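You operate a simulated robot arm through the tools that you are given. There is no shell and no other tool.

You are at the controls of a simulated robot arm. One attempt, no reset.

## Task
Clear mould 35's jam and give the lower rod a full stroke.
Fine: lower rod home first, then the other; run the lower rod out and home; shut the red air valve at the end.

The check looks at the end state, three seconds after you hand in, the way a careful person would. Anything else that was tipped, shoved, dropped, spilled or broken makes it a failure.

## Robot
A 7-joint arm with a two-finger parallel gripper, fixed in place. Base frame: the origin is at the foot of the arm, x ahead of it, y to its left, z up. Units: mm, rad, N and s.
With the tool pointing down near the work surface it reaches from about 480 to 920 mm from the base axis. Its first joint turns from -2.007 to 2.007 rad. Payload 3.91 kg.
Tool frame: the origin (TCP) lies between the finger pads and is the grasp point; the fingertips stand 30 mm ahead of it; z points along the fingers, y is the line along which they close. The gripper opens to 110 mm. The fingers are 20 mm wide and 10 mm thick; the gripper's body (48 by 112 mm) begins 55 mm behind the TCP.
Orientation is told as [roll, pitch, yaw] about the base's x, y, z axes, in that order, counted from this pose: with the fingers straight down and closing along the base's y, the tool's x points along the base's -x, its y along +y and its z along -z.

## Interface
- The arm moves only by the tool drive_tool. Its argument "deltas" is one flat list of numbers, 7 for each row, row after row: the shift along the base's x, y, z in units of 30 mm (1.0 is 30 mm), then the turn, a rotation vector about the base's x, y, z in units of 5 degrees (1.0 is 5 degrees), then the gripper command, from -1 (shut) to 1 (fully open), values between in proportion. In form: [tx, ty, tz, ax, ay, az, jaw, tx, ty, tz, ax, ay, az, jaw, ...]. A call has 1 to 20 rows; each row shifts and turns the commanded pose from where the row before left it. A call with a number of a shift or a turn outside -1 to 1 is refused whole. A row lasts 0.2 s, in which the tool goes at most 50 mm and 0.15 rad; a call with a longer step from one row to the next is refused whole, and so is a gripper value outside its range. Where a pose cannot be reached the arm comes as near as it can. A force on the tool above 40 N (or 10 N above the force at the start of the call, whichever is more), or a blocked arm, ends the call early, and 0.2 s more pass. The fingers move at their own pace (about 153 mm/s each) and stop on an object; they squeeze with about 30 N. The grip force told is the motor's: it shows also when the fingers shut on nothing. Time passes only in rows, and 0.2 s behind the last, so rows that do not move let the fingers close. The reply holds the time, the measured pose of the TCP, the force on the tool along the base axes, the opening and the grip force, in the units named above and with some noise, with the torque about the TCP (base axes, N m) and any sound that the robot's microphone picked up, and new pictures: "pictures" is both (left out), scene, wrist or none.
- Cameras (640 x 400 px; columns grow to the right, rows downward): "scene" is fixed at [218.6, -499.6, 1749.7]; the picture's right is [0.61, -0.79, 0.00], its down [-0.66, -0.51, -0.54] and it looks along [0.43, 0.33, -0.84] (base axes); focal length 284 px, centre (320, 200). "wrist" rides on the gripper at [72, 17, -103] in the tool frame; the picture's right is [-0.23, 0.97, 0.00], its down [-0.76, -0.18, -0.62] and it looks along [-0.61, -0.14, 0.78] (tool axes); focal length 222 px, centre (320, 200). There is no depth. A picture from a camera that has moved, and an enlarged one, comes with that camera's place and axes in the base frame and with its lens.
- raise_lower(by): slides the trunk up (or, below 0, down) by that many mm; the arm rides with it, the base frame stays. It gives what a move gives, with no picture.
- inspect(camera, box): a new picture of the part [left, top, right, bottom] of that camera's present view, enlarged. No time passes.
- sign_off(): hands the job in; it is judged then, once.

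Places have to be worked out from the pictures, the camera data and where the tool is seen. Open the gripper and draw the arm clear of the work before you hand the job in, unless the task says otherwise.

The tools are called as a command line: name --argument value ..., lists and objects as JSON in quotes. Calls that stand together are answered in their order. drive_tool: Moves the arm, as the interface text tells. Its arguments: {"type":"object","properties":{"deltas":{"type":"array"},"pictures":{"type":"string","enum":["both","scene","wrist","none"]}},"required":["deltas"]} The other tools are called the same way: raise_lower (by) slides the trunk up or down; inspect (camera, box) takes an enlarged picture of a part of a camera's view; sign_off () hands the job in.

At the start:

```text
time_s: 0.0
eef_pos: [572.9, -339.8, 1425.3]
orientation: [0.0, 0.002, -0.001]
contact_force: [0.1, -0.5, 0.5]
moment: [-0.04, -0.01, -0.02]
width: 110.2
grasp_force: 0.1
trunk travel left (down, up): [-850.0, 140.0]
```

scene: 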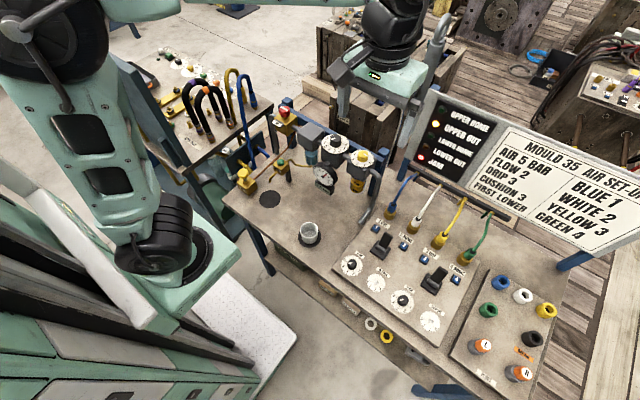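
wrist: 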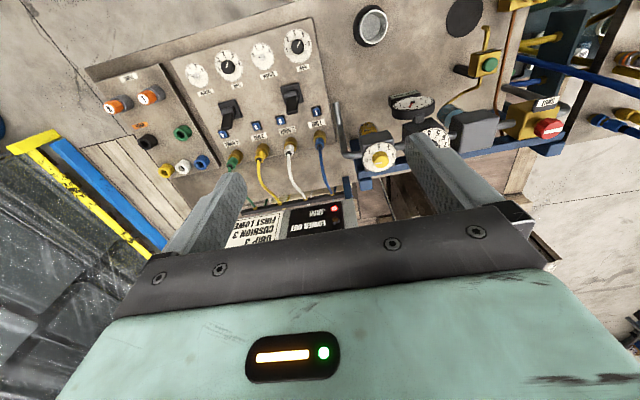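

I'll look closely at the panel, the sign and the valves before moving anything.

inspect --camera "scene" --box '[410, 80, 640, 260]'

inspect --camera "scene" --box '[320, 210, 480, 350]'

inspect --camera "scene" --box '[220, 90, 400, 240]'

inspect --camera "scene" --box '[440, 250, 580, 400]'

inspect --camera "wrist" --box '[80, 20, 340, 240]'

inspect --camera "wrist" --box '[330, 0, 640, 200]'

```text
2.22 times, centred on (525, 170) of scene
camera zoom: at [218.6, -499.6, 1749.7], right [0.61, -0.79, 0.0], down [-0.66, -0.51, -0.54], along [0.43, 0.33, -0.84], focal length 632 px, centre (-136, 267)
```

zoom: 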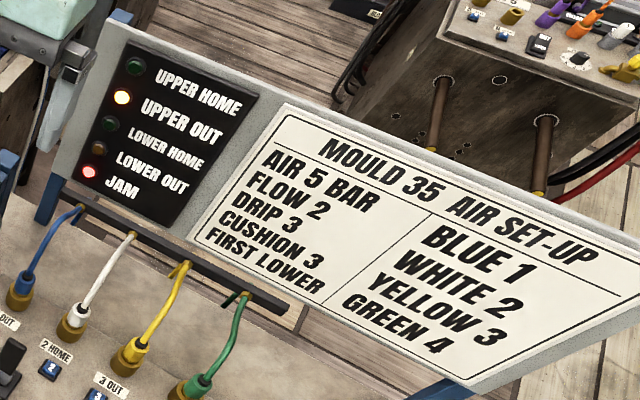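

```text
2.86 times, centred on (400, 280) of scene
camera zoom: at [218.6, -499.6, 1749.7], right [0.61, -0.79, 0.0], down [-0.66, -0.51, -0.54], along [0.43, 0.33, -0.84], focal length 812 px, centre (91, -29)
```

zoom: 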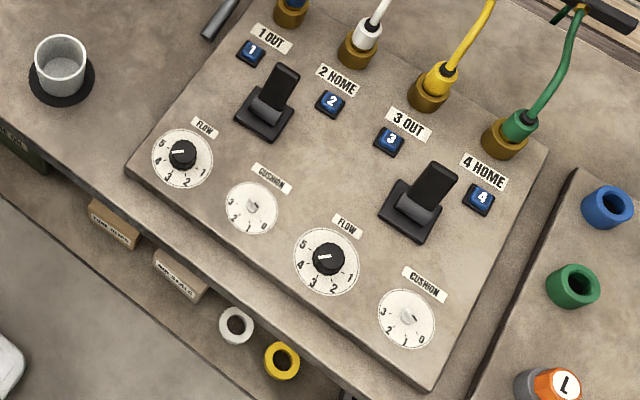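

```text
2.67 times, centred on (310, 165) of scene
camera zoom: at [218.6, -499.6, 1749.7], right [0.61, -0.79, 0.0], down [-0.66, -0.51, -0.54], along [0.43, 0.33, -0.84], focal length 758 px, centre (347, 293)
```

zoom: 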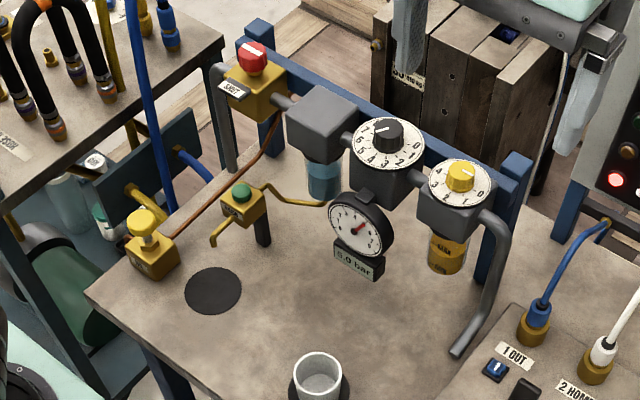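

```text
2.67 times, centred on (510, 325) of scene
camera zoom: at [218.6, -499.6, 1749.7], right [0.61, -0.79, 0.0], down [-0.66, -0.51, -0.54], along [0.43, 0.33, -0.84], focal length 758 px, centre (-187, -133)
```

zoom: 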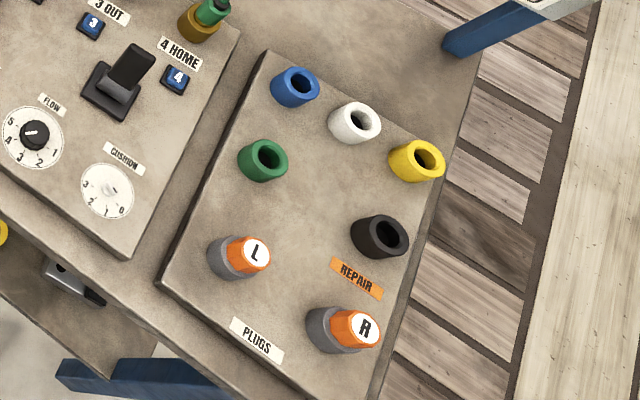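

```text
1.82 times, centred on (210, 130) of wrist
camera zoom: at [500.0, -322.8, 1528.9], right [0.23, 0.97, 0.0], down [0.76, -0.18, 0.62], along [0.61, -0.14, -0.78], focal length 404 px, centre (520, 327)
```

zoom: 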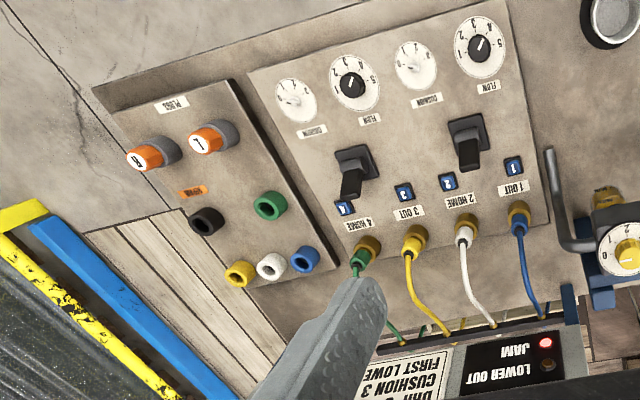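

```text
2.00 times, centred on (485, 100) of wrist
camera zoom: at [500.0, -322.8, 1528.9], right [0.23, 0.97, 0.0], down [0.76, -0.18, 0.62], along [0.61, -0.14, -0.78], focal length 444 px, centre (-10, 400)
```

zoom: 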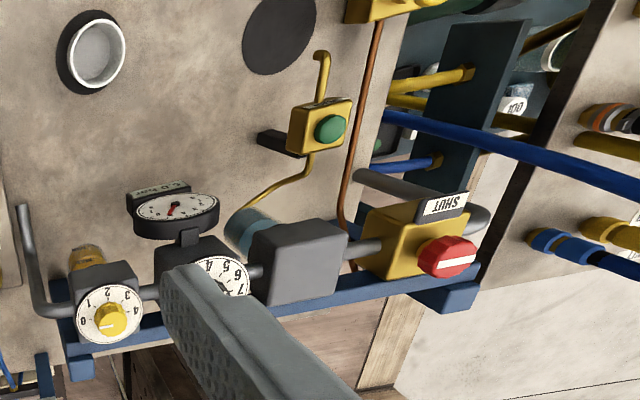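

The sign gives AIR 5, FLOW 2, DRIP 3, CUSHION 3, first lower; lamps show UPPER OUT and JAM lit. I'll zoom further on the dials, lamps and background to read actual settings.

inspect --camera "scene" --box '[335, 245, 395, 295]'

inspect --camera "scene" --box '[385, 280, 445, 330]'

inspect --camera "scene" --box '[310, 130, 390, 200]'

inspect --camera "scene" --box '[410, 85, 510, 175]'

inspect --camera "scene" --box '[320, 0, 640, 130]'

inspect --camera "scene" --box '[100, 30, 300, 200]'

inspect --camera "scene" --box '[260, 95, 310, 135]'

```text
8.00 times, centred on (365, 270) of scene
camera zoom: at [218.6, -499.6, 1749.7], right [0.61, -0.79, 0.0], down [-0.66, -0.51, -0.54], along [0.43, 0.33, -0.84], focal length 2275 px, centre (-40, -360)
```

zoom: 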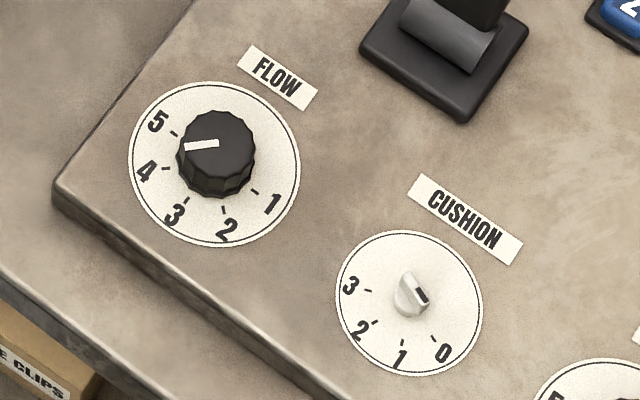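

```text
8.00 times, centred on (415, 305) of scene
camera zoom: at [218.6, -499.6, 1749.7], right [0.61, -0.79, 0.0], down [-0.66, -0.51, -0.54], along [0.43, 0.33, -0.84], focal length 2275 px, centre (-440, -640)
```

zoom: 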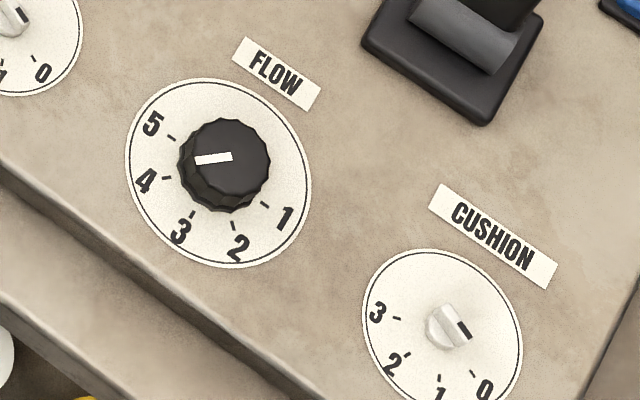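

```text
5.71 times, centred on (350, 165) of scene
camera zoom: at [218.6, -499.6, 1749.7], right [0.61, -0.79, 0.0], down [-0.66, -0.51, -0.54], along [0.43, 0.33, -0.84], focal length 1625 px, centre (149, 400)
```

zoom: 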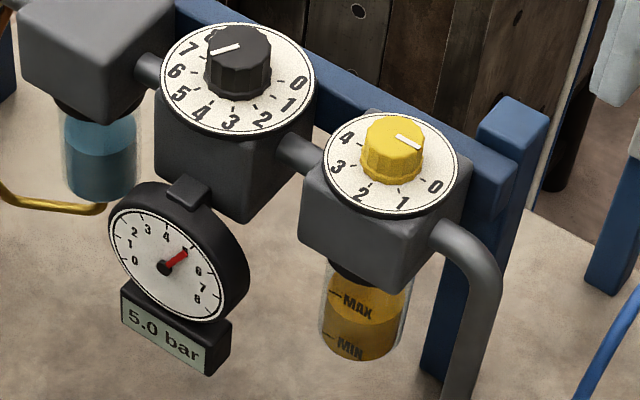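

```text
4.44 times, centred on (460, 130) of scene
camera zoom: at [218.6, -499.6, 1749.7], right [0.61, -0.79, 0.0], down [-0.66, -0.51, -0.54], along [0.43, 0.33, -0.84], focal length 1264 px, centre (-302, 511)
```

zoom: 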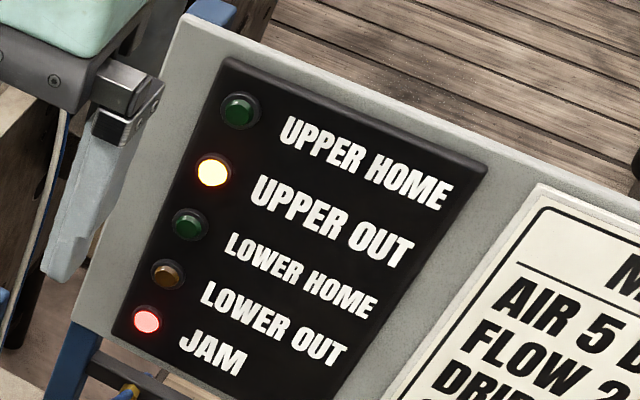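

```text
2.00 times, centred on (480, 65) of scene
camera zoom: at [218.6, -499.6, 1749.7], right [0.61, -0.79, 0.0], down [-0.66, -0.51, -0.54], along [0.43, 0.33, -0.84], focal length 569 px, centre (0, 470)
```

zoom: 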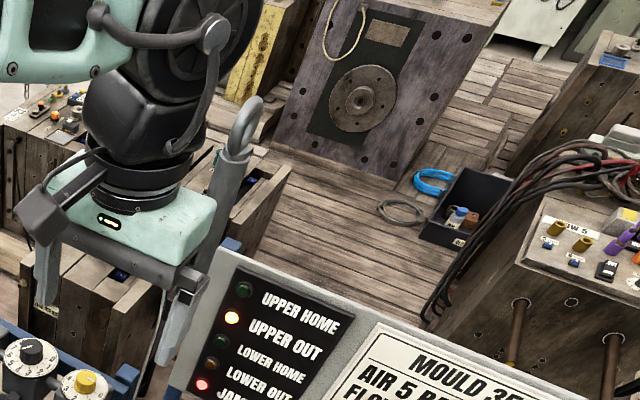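

```text
2.35 times, centred on (200, 115) of scene
camera zoom: at [218.6, -499.6, 1749.7], right [0.61, -0.79, 0.0], down [-0.66, -0.51, -0.54], along [0.43, 0.33, -0.84], focal length 669 px, centre (602, 400)
```

zoom: 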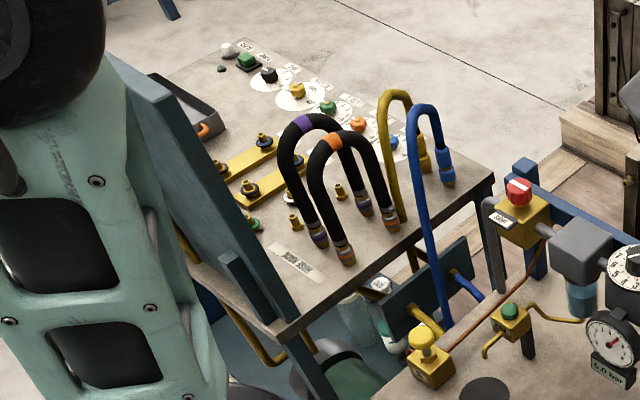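

```text
10.00 times, centred on (285, 115) of scene
camera zoom: at [218.6, -499.6, 1749.7], right [0.61, -0.79, 0.0], down [-0.66, -0.51, -0.54], along [0.43, 0.33, -0.84], focal length 2843 px, centre (670, 1050)
```

zoom: 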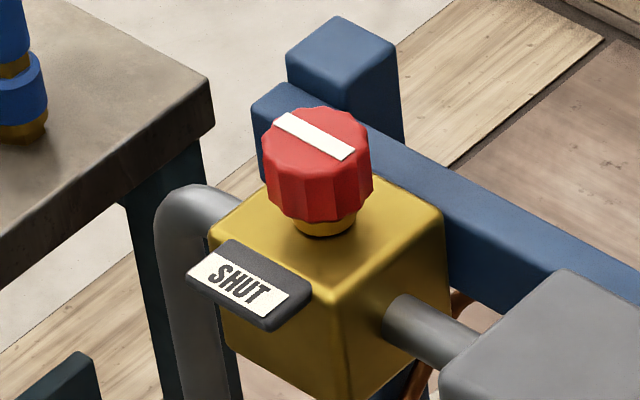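

The drip knob looks at 0 and both flow knobs at about 4, unlike the card. I'll zoom at the cushion pointers, levers, hoses and the wooden blocks behind for hints about which lever is the lower rod.

inspect --camera "scene" --box '[365, 275, 395, 295]'

inspect --camera "scene" --box '[365, 215, 425, 265]'

inspect --camera "scene" --box '[415, 245, 475, 295]'

inspect --camera "scene" --box '[310, 60, 420, 140]'

inspect --camera "scene" --box '[375, 165, 505, 270]'

inspect --camera "scene" --box '[300, 280, 440, 400]'

inspect --camera "wrist" --box '[150, 20, 350, 150]'

```text
16.00 times, centred on (380, 285) of scene
camera zoom: at [218.6, -499.6, 1749.7], right [0.61, -0.79, 0.0], down [-0.66, -0.51, -0.54], along [0.43, 0.33, -0.84], focal length 4550 px, centre (-640, -1160)
```

zoom: 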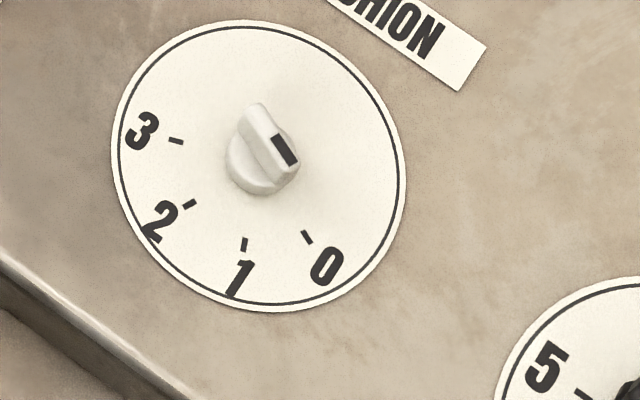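

```text
8.00 times, centred on (395, 240) of scene
camera zoom: at [218.6, -499.6, 1749.7], right [0.61, -0.79, 0.0], down [-0.66, -0.51, -0.54], along [0.43, 0.33, -0.84], focal length 2275 px, centre (-280, -120)
```

zoom: 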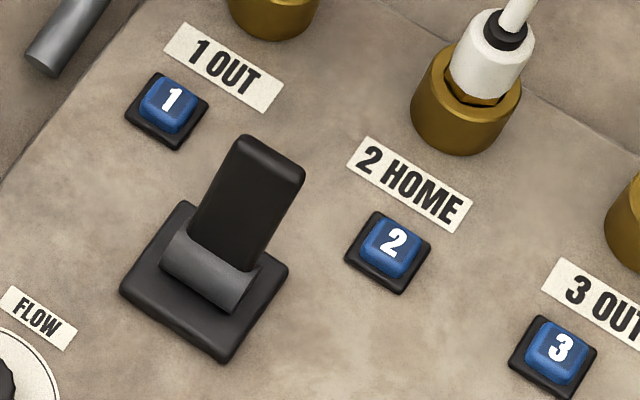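

```text
8.00 times, centred on (445, 270) of scene
camera zoom: at [218.6, -499.6, 1749.7], right [0.61, -0.79, 0.0], down [-0.66, -0.51, -0.54], along [0.43, 0.33, -0.84], focal length 2275 px, centre (-680, -360)
```

zoom: 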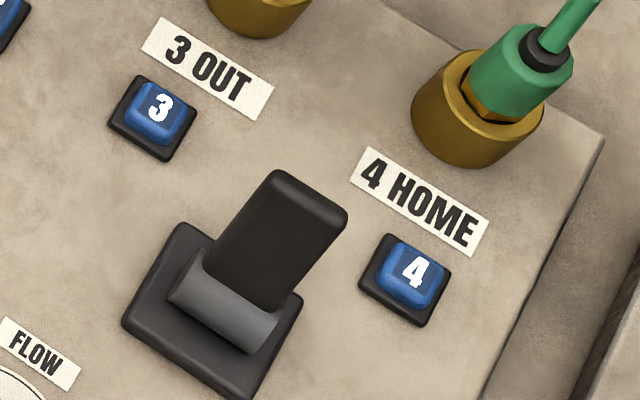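

```text
5.00 times, centred on (365, 100) of scene
camera zoom: at [218.6, -499.6, 1749.7], right [0.61, -0.79, 0.0], down [-0.66, -0.51, -0.54], along [0.43, 0.33, -0.84], focal length 1422 px, centre (95, 700)
```

zoom: 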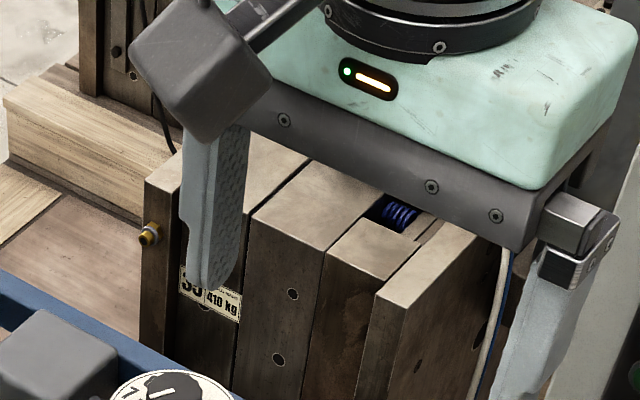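

```text
3.81 times, centred on (440, 218) of scene
camera zoom: at [218.6, -499.6, 1749.7], right [0.61, -0.79, 0.0], down [-0.66, -0.51, -0.54], along [0.43, 0.33, -0.84], focal length 1083 px, centre (-137, 133)
```

zoom: 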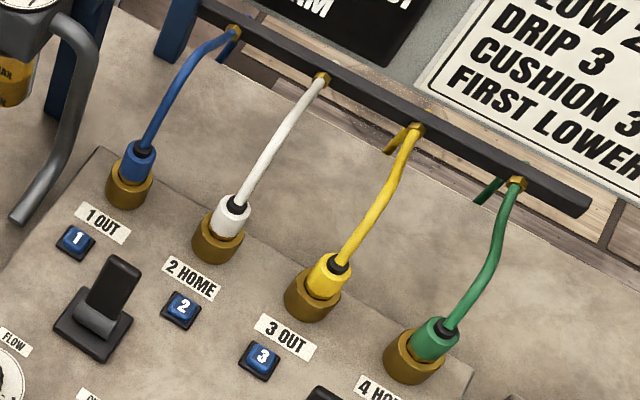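

```text
3.33 times, centred on (370, 340) of scene
camera zoom: at [218.6, -499.6, 1749.7], right [0.61, -0.79, 0.0], down [-0.66, -0.51, -0.54], along [0.43, 0.33, -0.84], focal length 948 px, centre (153, -267)
```

zoom: 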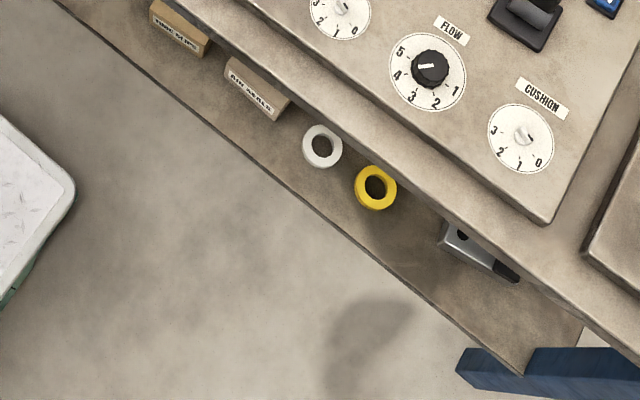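

```text
3.08 times, centred on (250, 85) of wrist
camera zoom: at [500.0, -322.8, 1528.9], right [0.23, 0.97, 0.0], down [0.76, -0.18, 0.62], along [0.61, -0.14, -0.78], focal length 684 px, centre (535, 554)
```

zoom: 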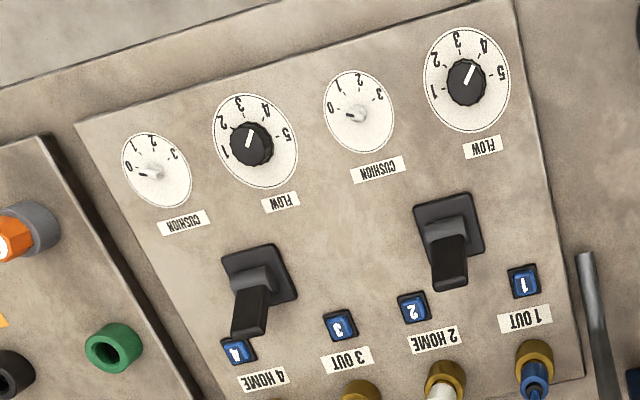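

The mould block labelled "35 410 kg" stands behind the bench with hoses on its right side; I need to see which hoses go to the lower cylinder. I'll yaw the hand right and shift it to −y so the wrist camera sees past the gripper.

drive_tool --deltas '[0, -0.5, 0, 0, 0, -1, -1, 0, -0.5, 0, 0, 0, -1, -1, 0, -0.5, 0, 0, 0, -1, -1, 0, -0.5, 0, 0, 0, -1, -1, 0, -0.5, 0, 0, 0, -1, -1, 0, -0.5, 0, 0, 0, -1, -1, 0, -0.5, 0, 0, 0, -1, -1, 0, -0.5, 0, 0, 0, -1, -1, 0, -0.5, 0, 0, 0, -1, -1, 0, -0.5, 0, 0, 0, -1, -1]'

```text
time_s: 2.2
eef_pos: [572.3, -491.1, 1424.9]
orientation: [0.0, -0.001, -0.873]
contact_force: [-0.3, -0.1, 0.2]
moment: [-0.01, 0.01, -0.01]
width: 0.2
grasp_force: 29.6
trunk travel left (down, up): [-850.0, 140.0]
camera wrist: at [538.8, -423.9, 1528.6], right [0.89, 0.45, 0.0], down [0.35, -0.7, 0.62], along [0.28, -0.56, -0.78], focal length 222 px, centre (320, 200)
```

scene: 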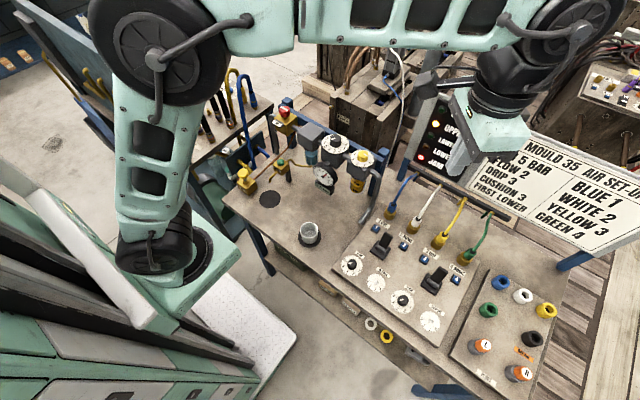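
wrist: 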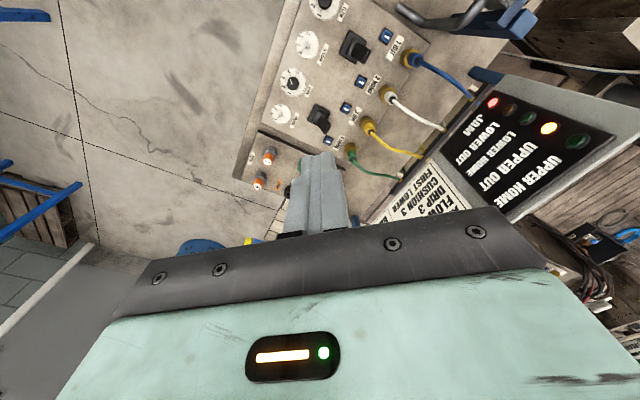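

The mould is now unobscured in the scene camera, so I'll zoom there and on the wrist view's right edge.

inspect --camera "scene" --box '[310, 40, 430, 140]'

inspect --camera "wrist" --box '[440, 0, 640, 130]'

inspect --camera "wrist" --box '[240, 0, 420, 200]'

```text
4.00 times, centred on (370, 90) of scene
camera zoom: at [218.6, -499.6, 1749.7], right [0.61, -0.79, 0.0], down [-0.66, -0.51, -0.54], along [0.43, 0.33, -0.84], focal length 1137 px, centre (120, 640)
```

zoom: 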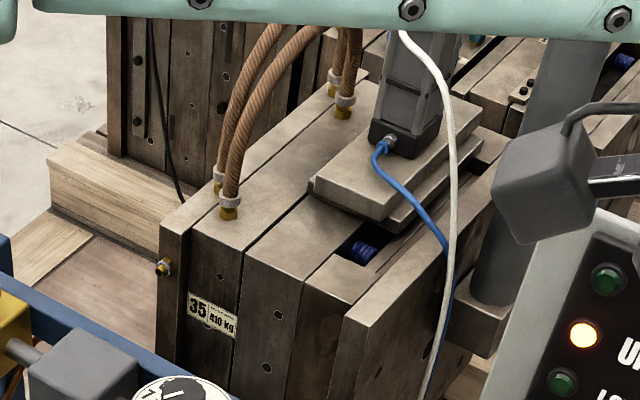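

```text
3.08 times, centred on (540, 65) of wrist
camera zoom: at [538.8, -423.9, 1528.6], right [0.89, 0.45, 0.0], down [0.35, -0.7, 0.62], along [0.28, -0.56, -0.78], focal length 684 px, centre (-357, 615)
```

zoom: 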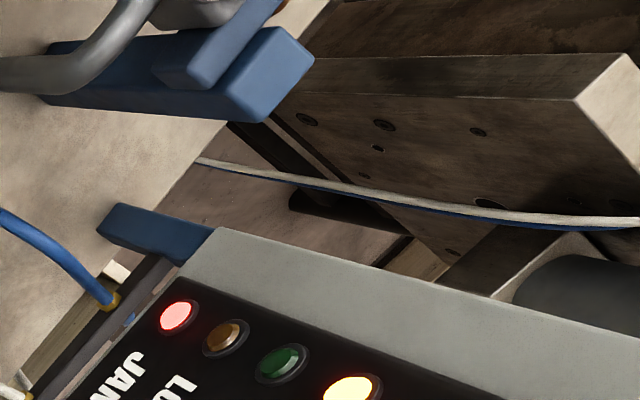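

```text
2.00 times, centred on (330, 100) of wrist
camera zoom: at [538.8, -423.9, 1528.6], right [0.89, 0.45, 0.0], down [0.35, -0.7, 0.62], along [0.28, -0.56, -0.78], focal length 444 px, centre (300, 400)
```

zoom: 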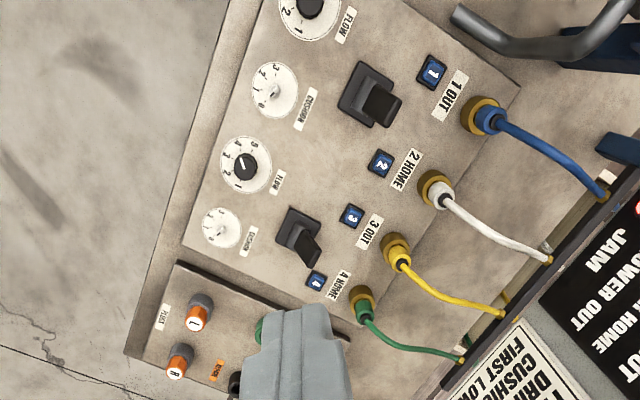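

A vertical cylinder on top of the mould carries the blue and white tubes (so 1/2 looks like the upper rod). I want to confirm yellow/green go to the lower cylinder, so I'll move the camera forward and yaw back to look at the mould's right side.

drive_tool --deltas '[0.6, 0.15, -0.5, 0, 0, 0.93, -1, 0.6, 0.15, -0.5, 0, 0, 0.93, -1, 0.6, 0.15, -0.5, 0, 0, 0.93, -1, 0.6, 0.15, -0.5, 0, 0, 0.93, -1, 0.6, 0.15, -0.5, 0, 0, 0.93, -1, 0.6, 0.15, -0.5, 0, 0, 0.93, -1, 0.6, 0.15, -0.5, 0, 0, 0.93, -1, 0.6, 0.15, -0.5, 0, 0, 0.93, -1, 0.6, 0.15, -0.5, 0, 0, 0.93, -1]'

```text
time_s: 4.2
eef_pos: [734.0, -449.6, 1289.2]
orientation: [0.001, 0.0, -0.142]
contact_force: [-0.7, 0.3, 0.1]
moment: [-0.01, 0.01, 0.04]
width: 0.2
grasp_force: 30.0
trunk travel left (down, up): [-850.0, 140.0]
camera wrist: at [664.1, -423.0, 1393.3], right [0.36, 0.93, 0.0], down [0.73, -0.28, 0.62], along [0.58, -0.23, -0.78], focal length 222 px, centre (320, 200)
```

scene: 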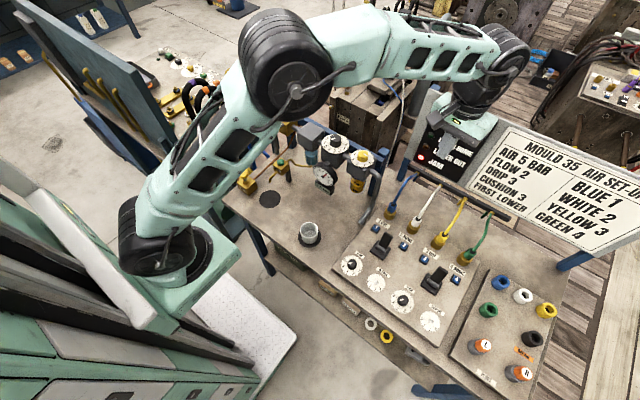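
wrist: 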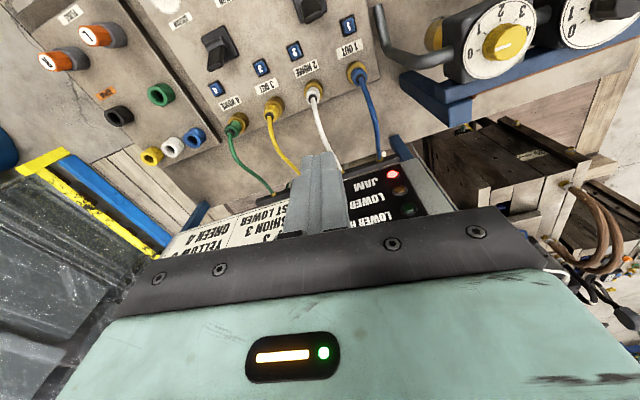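

inspect --camera "wrist" --box '[420, 90, 640, 290]'

inspect --camera "wrist" --box '[180, 0, 400, 200]'

inspect --camera "scene" --box '[320, 70, 460, 180]'

```text
2.00 times, centred on (530, 190) of wrist
camera zoom: at [664.1, -423.0, 1393.3], right [0.36, 0.93, 0.0], down [0.73, -0.28, 0.62], along [0.58, -0.23, -0.78], focal length 444 px, centre (-100, 220)
```

zoom: 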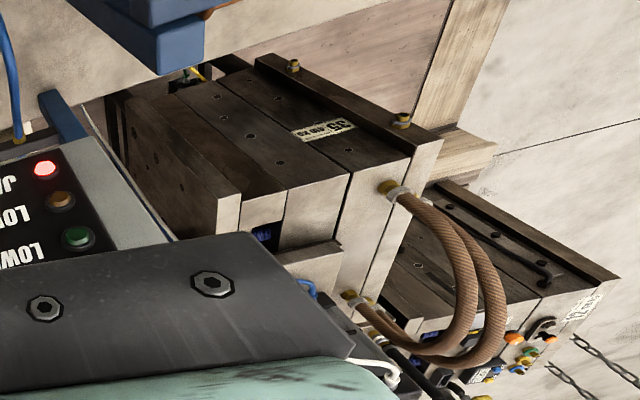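

```text
2.00 times, centred on (290, 100) of wrist
camera zoom: at [664.1, -423.0, 1393.3], right [0.36, 0.93, 0.0], down [0.73, -0.28, 0.62], along [0.58, -0.23, -0.78], focal length 444 px, centre (380, 400)
```

zoom: 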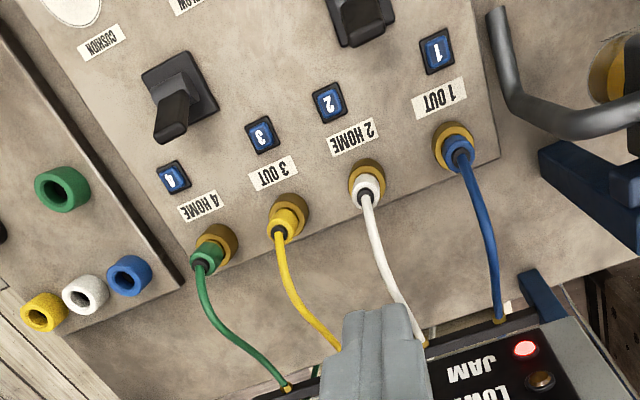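

```text
3.64 times, centred on (390, 125) of scene
camera zoom: at [218.6, -499.6, 1749.7], right [0.61, -0.79, 0.0], down [-0.66, -0.51, -0.54], along [0.43, 0.33, -0.84], focal length 1034 px, centre (66, 473)
```

zoom: 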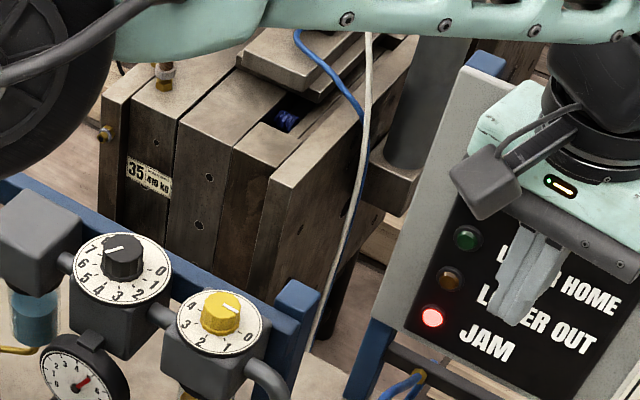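

Near the mould's foot I see a bit of yellow tube; let me zoom in on that spot.

inspect --camera "wrist" --box '[450, 100, 530, 160]'

inspect --camera "wrist" --box '[380, 120, 520, 240]'

inspect --camera "wrist" --box '[560, 210, 640, 290]'

inspect --camera "wrist" --box '[190, 15, 330, 120]'

inspect --camera "wrist" --box '[430, 0, 640, 100]'

```text
6.67 times, centred on (490, 130) of wrist
camera zoom: at [664.1, -423.0, 1393.3], right [0.36, 0.93, 0.0], down [0.73, -0.28, 0.62], along [0.58, -0.23, -0.78], focal length 1481 px, centre (-813, 667)
```

zoom: 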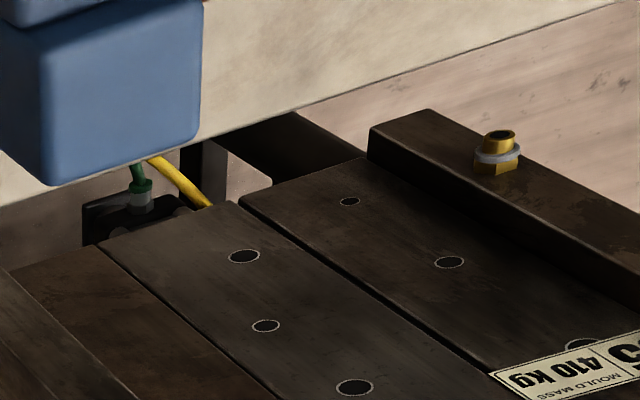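

```text
3.33 times, centred on (450, 180) of wrist
camera zoom: at [664.1, -423.0, 1393.3], right [0.36, 0.93, 0.0], down [0.73, -0.28, 0.62], along [0.58, -0.23, -0.78], focal length 740 px, centre (-113, 267)
```

zoom: 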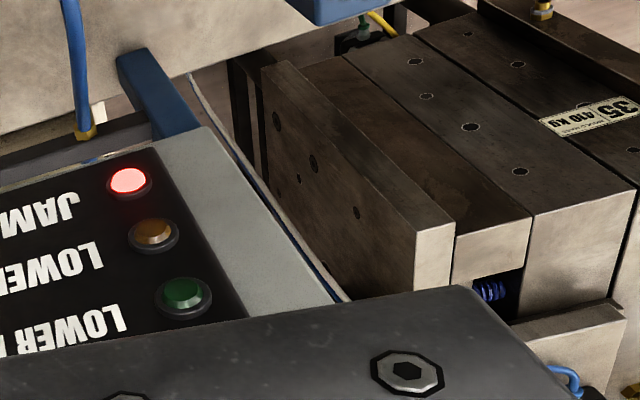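

```text
5.00 times, centred on (600, 250) of wrist
camera zoom: at [664.1, -423.0, 1393.3], right [0.36, 0.93, 0.0], down [0.73, -0.28, 0.62], along [0.58, -0.23, -0.78], focal length 1111 px, centre (-1080, -50)
```

zoom: 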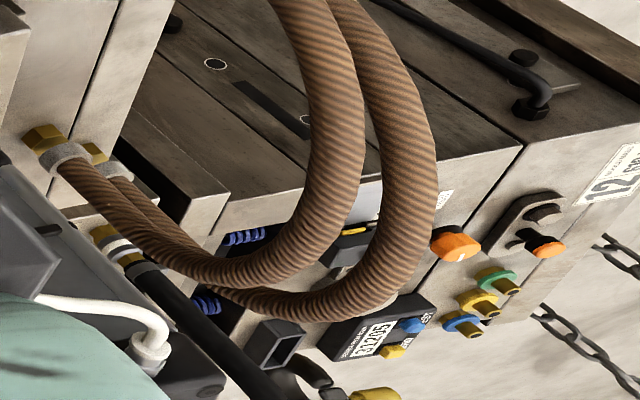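

```text
3.81 times, centred on (260, 68) of wrist
camera zoom: at [664.1, -423.0, 1393.3], right [0.36, 0.93, 0.0], down [0.73, -0.28, 0.62], along [0.58, -0.23, -0.78], focal length 846 px, centre (549, 705)
```

zoom: 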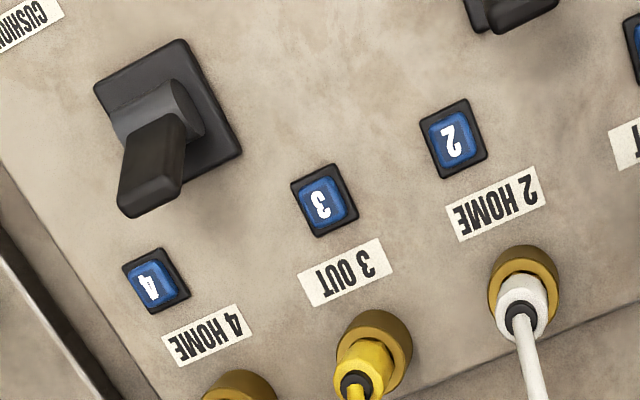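

```text
3.05 times, centred on (535, 50) of wrist
camera zoom: at [664.1, -423.0, 1393.3], right [0.36, 0.93, 0.0], down [0.73, -0.28, 0.62], along [0.58, -0.23, -0.78], focal length 677 px, centre (-335, 657)
```

zoom: 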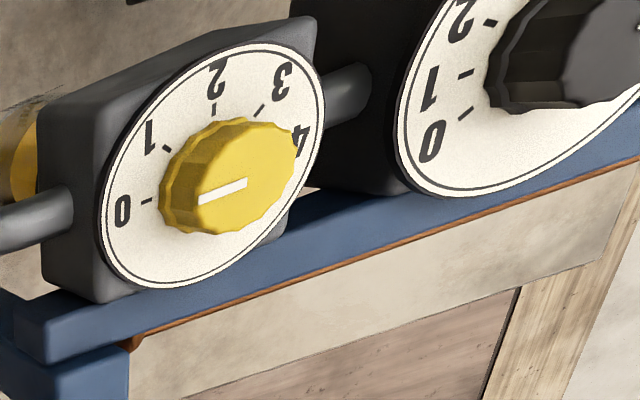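

Green and yellow tubes enter a cylinder at the foot of mould 35, blue/white the one on top: so ports/lever 3–4 drive the lower rod, 1–2 the upper. Next I yaw to −90° and hover right beside the 3/4 lever to see it in profile between open fingers.

drive_tool --deltas '[-0.202, -0.138, -0.196, 0, 0, -0.9635, 1, -0.202, -0.138, -0.196, 0, 0, -0.9635, 1, -0.202, -0.138, -0.196, 0, 0, -0.9635, 1, -0.202, -0.138, -0.196, 0, 0, -0.9635, 1, -0.202, -0.138, -0.196, 0, 0, -0.9635, 1, -0.202, -0.138, -0.196, 0, 0, -0.9635, 1, -0.202, -0.138, -0.196, 0, 0, -0.9635, 1, -0.202, -0.138, -0.196, 0, 0, -0.9635, 1, -0.202, -0.138, -0.196, 0, 0, -0.9635, 1, -0.202, -0.138, -0.196, 0, 0, -0.9635, 1, -0.202, -0.138, -0.196, 0, 0, -0.9635, 1, -0.202, -0.138, -0.196, 0, 0, -0.9635, 1, -0.202, -0.138, -0.196, 0, 0, -0.9635, 1, -0.202, -0.138, -0.196, 0, 0, -0.9635, 1, -0.202, -0.138, -0.196, 0, 0, -0.9635, 1, -0.202, -0.138, -0.196, 0, 0, -0.9635, 1, -0.202, -0.138, -0.196, 0, 0, -0.9635, 1]'

```text
time_s: 7.8
eef_pos: [631.5, -519.5, 1188.9]
orientation: [0.001, 0.001, -1.573]
contact_force: [-0.2, 0.4, -0.3]
moment: [0.0, -0.04, 0.03]
width: 110.2
grasp_force: 0.1
trunk travel left (down, up): [-850.0, 140.0]
camera wrist: at [647.8, -446.7, 1292.7], right [0.97, -0.23, 0.0], down [-0.18, -0.76, 0.62], along [-0.14, -0.61, -0.78], focal length 222 px, centre (320, 200)
```

scene: 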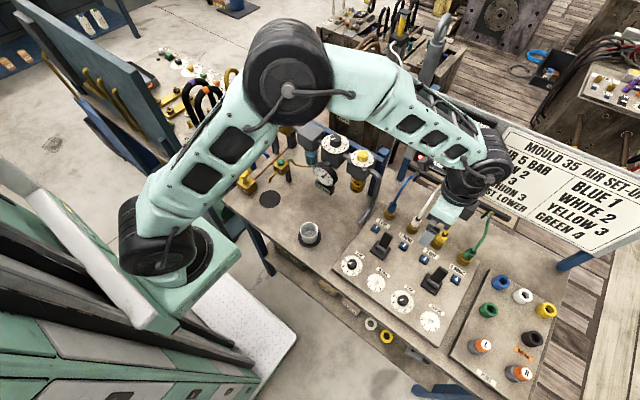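
wrist: 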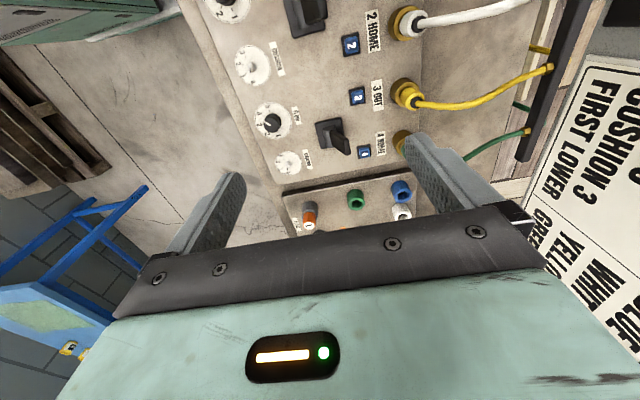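

Lever in profile now; zooming to measure its lean and position.

inspect --camera "wrist" --box '[270, 90, 430, 190]'

inspect --camera "wrist" --box '[200, 0, 440, 120]'

inspect --camera "scene" --box '[350, 200, 480, 300]'

```text
4.00 times, centred on (350, 140) of wrist
camera zoom: at [647.8, -446.7, 1292.7], right [0.97, -0.23, 0.0], down [-0.18, -0.76, 0.62], along [-0.14, -0.61, -0.78], focal length 888 px, centre (200, 440)
```

zoom: 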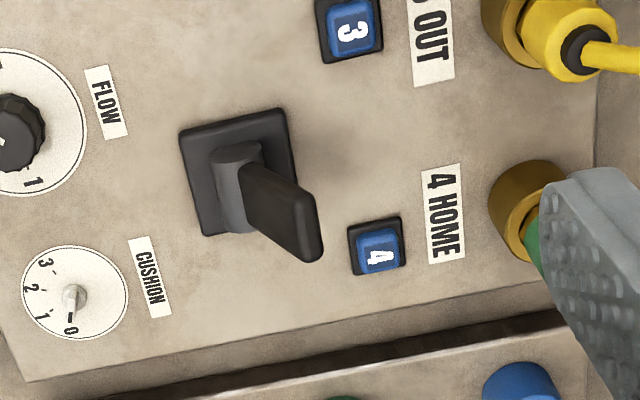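

```text
2.67 times, centred on (320, 60) of wrist
camera zoom: at [647.8, -446.7, 1292.7], right [0.97, -0.23, 0.0], down [-0.18, -0.76, 0.62], along [-0.14, -0.61, -0.78], focal length 592 px, centre (320, 573)
```

zoom: 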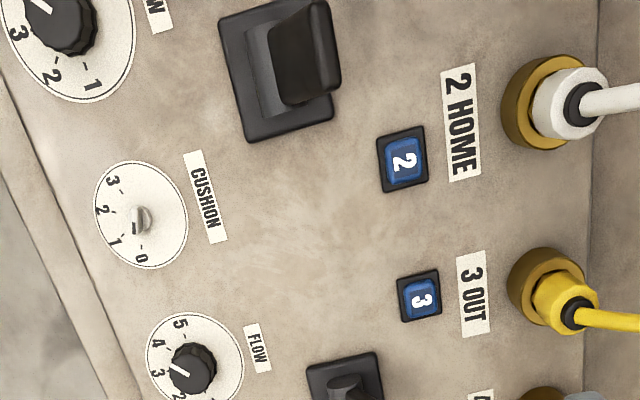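

```text
4.00 times, centred on (415, 250) of scene
camera zoom: at [218.6, -499.6, 1749.7], right [0.61, -0.79, 0.0], down [-0.66, -0.51, -0.54], along [0.43, 0.33, -0.84], focal length 1137 px, centre (-60, 0)
```

zoom: 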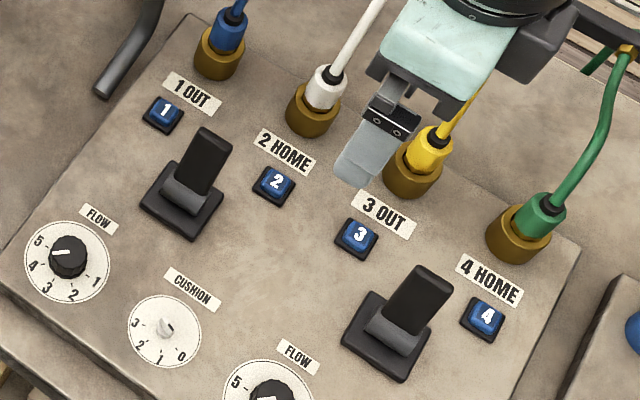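

Triangulating from both cameras, lever 3/4's base sits near (628, −612, 886) and its tip near (655, −614, 952): it leans about 23° away from the robot, with the lower rod jammed mid-way out. I'll lower the trunk 150 mm, still clear above the panel, and then straddle the lever.

raise_lower --by -150

```text
time_s: 9.6
eef_pos: [631.1, -519.2, 1039.0]
orientation: [-0.001, 0.001, -1.574]
contact_force: [0.7, 0.7, -0.7]
moment: [0.02, -0.02, -0.04]
width: 110.3
grasp_force: 0.0
trunk travel left (down, up): [-700.0, 290.0]
```

Trunk is down, TCP at (631, −519, 1039). I'll move sideways to straddle above the lever at (645, −612), opening about 70 mm, and look.

drive_tool --deltas '[0.078, -0.517, 0, 0, 0, 0, 0.3, 0.078, -0.517, 0, 0, 0, 0, 0.3, 0.078, -0.517, 0, 0, 0, 0, 0.3, 0.078, -0.517, 0, 0, 0, 0, 0.3, 0.078, -0.517, 0, 0, 0, 0, 0.3, 0.078, -0.517, 0, 0, 0, 0, 0.3]'

```text
time_s: 10.9
eef_pos: [645.9, -612.8, 1039.1]
orientation: [-0.001, 0.0, -1.573]
contact_force: [-0.4, -0.1, -0.6]
moment: [-0.04, 0.01, -0.02]
width: 71.4
grasp_force: 0.0
trunk travel left (down, up): [-700.0, 290.0]
camera wrist: at [662.2, -539.4, 1142.9], right [0.97, -0.23, 0.0], down [-0.18, -0.76, 0.62], along [-0.14, -0.61, -0.78], focal length 222 px, centre (320, 200)
```

scene: 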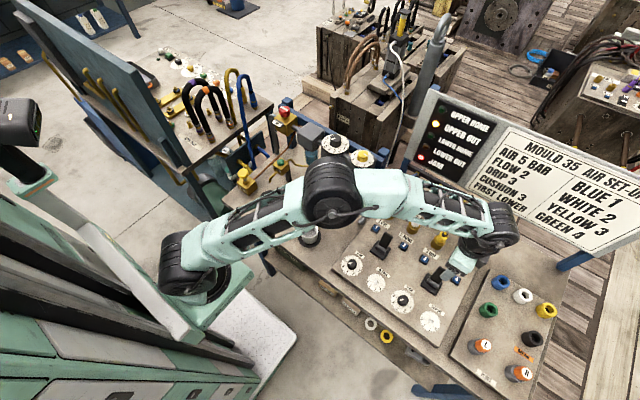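
wrist: 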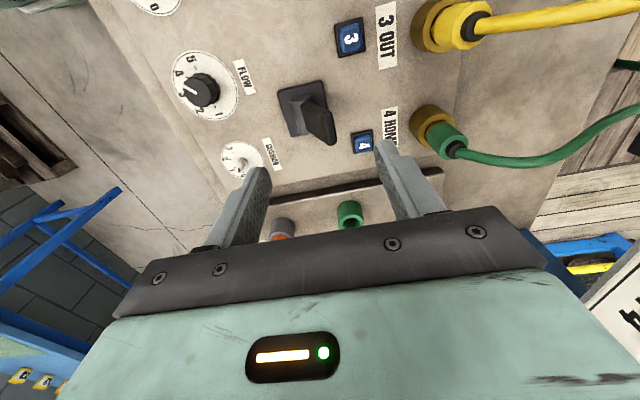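

The lever appears between the fingers. I'll zoom in to verify alignment before descending.

inspect --camera "wrist" --box '[180, 70, 480, 250]'

inspect --camera "scene" --box '[390, 200, 530, 310]'

```text
2.13 times, centred on (330, 160) of wrist
camera zoom: at [662.2, -539.4, 1142.9], right [0.97, -0.23, 0.0], down [-0.18, -0.76, 0.62], along [-0.14, -0.61, -0.78], focal length 474 px, centre (299, 285)
```

zoom: 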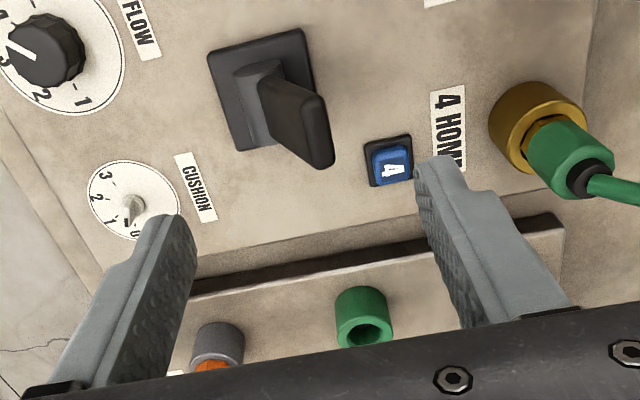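

```text
3.64 times, centred on (460, 255) of scene
camera zoom: at [218.6, -499.6, 1749.7], right [0.61, -0.79, 0.0], down [-0.66, -0.51, -0.54], along [0.43, 0.33, -0.84], focal length 1034 px, centre (-189, 0)
```

zoom: 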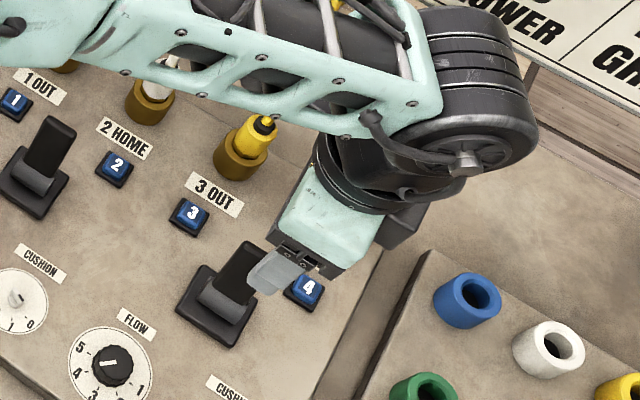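

The tip reconfirms at about (655, −613, 952), well between the fingers (610 to 681 in x). Descending 91 mm so the fingertips reach about z 918, straddling the lever.

drive_tool --deltas '[0, 0, -0.5, 0, 0, 0, 0.3, 0, 0, -0.5, 0, 0, 0, 0.3, 0, 0, -0.5, 0, 0, 0, 0.3, 0, 0, -0.5, 0, 0, 0, 0.3, 0, 0, -0.5, 0, 0, 0, 0.3, 0, 0, -0.5, 0, 0, 0, 0.3]'

```text
time_s: 12.3
eef_pos: [645.8, -613.7, 948.2]
orientation: [-0.001, 0.0, -1.572]
contact_force: [0.9, 0.0, 0.4]
moment: [-0.01, 0.0, -0.03]
width: 71.5
grasp_force: 0.0
trunk travel left (down, up): [-700.0, 290.0]
camera wrist: at [661.8, -540.7, 1052.9], right [0.97, -0.23, 0.0], down [-0.18, -0.76, 0.62], along [-0.14, -0.61, -0.78], focal length 222 px, centre (320, 200)
```

scene: 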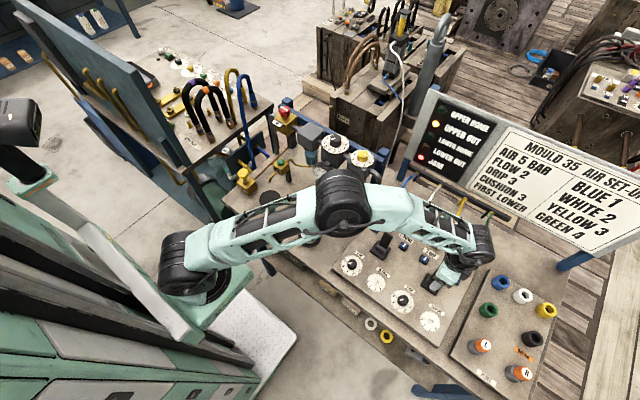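
wrist: 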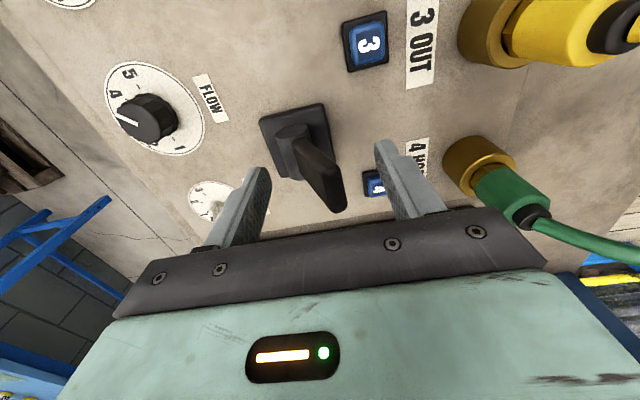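

Fingers straddle the lever with no contact. I narrow the opening to about 46 mm and draw the hand 48 mm toward the robot so the far finger swings the lower-rod lever to its near position.

drive_tool --deltas '[0, 0, 0, 0, 0, 0, -0.16, 0, 0, 0, 0, 0, 0, -0.16, -0.267, 0, 0, 0, 0, 0, -0.16, -0.267, 0, 0, 0, 0, 0, -0.16, -0.267, 0, 0, 0, 0, 0, -0.16, -0.267, 0, 0, 0, 0, 0, -0.16, -0.267, 0, 0, 0, 0, 0, -0.16, -0.267, 0, 0, 0, 0, 0, -0.16]'

```text
time_s: 14.2
eef_pos: [600.0, -613.0, 948.9]
orientation: [0.006, -0.003, -1.571]
contact_force: [16.0, -2.4, 1.6]
moment: [-0.17, -0.52, -0.12]
width: 54.2
grasp_force: 8.3
trunk travel left (down, up): [-700.0, 290.0]
camera wrist: at [616.3, -539.2, 1053.4], right [0.97, -0.23, 0.01], down [-0.18, -0.76, 0.62], along [-0.14, -0.61, -0.78], focal length 222 px, centre (320, 200)
```

scene: 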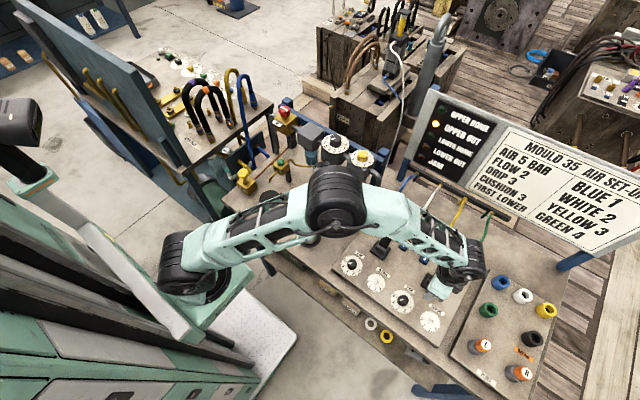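
wrist: 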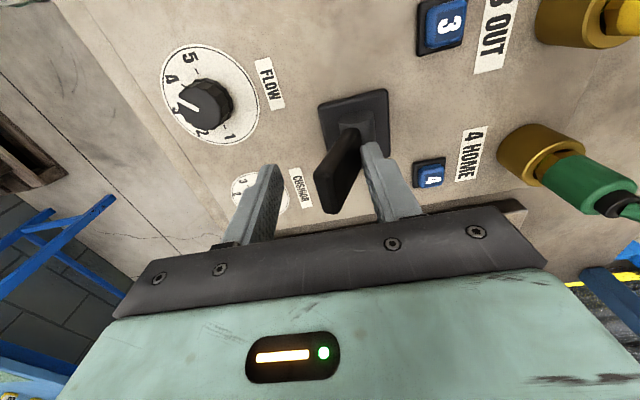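

The lever has swung toward the robot, with 16 N still on the finger. Checking the lamps.

inspect --camera "scene" --box '[410, 85, 510, 175]'

inspect --camera "wrist" --box '[240, 70, 480, 250]'

```text
4.44 times, centred on (460, 130) of scene
camera zoom: at [218.6, -499.6, 1749.7], right [0.61, -0.79, 0.0], down [-0.66, -0.51, -0.54], along [0.43, 0.33, -0.84], focal length 1264 px, centre (-302, 511)
```

zoom: 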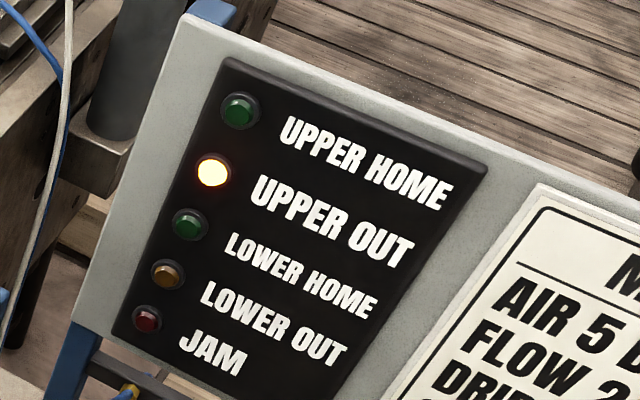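

```text
2.22 times, centred on (360, 160) of wrist
camera zoom: at [616.3, -539.2, 1053.4], right [0.97, -0.23, 0.01], down [-0.18, -0.76, 0.62], along [-0.14, -0.61, -0.78], focal length 494 px, centre (231, 289)
```

zoom: 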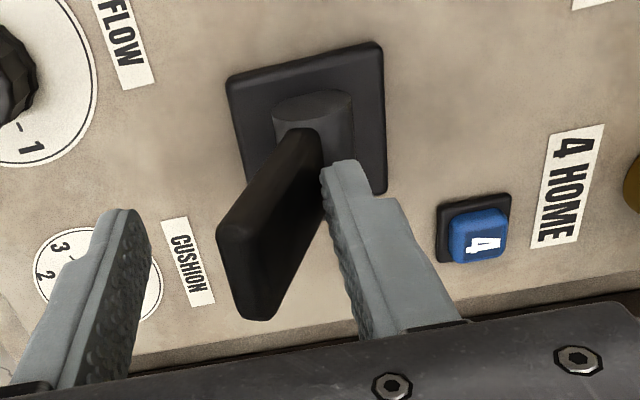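

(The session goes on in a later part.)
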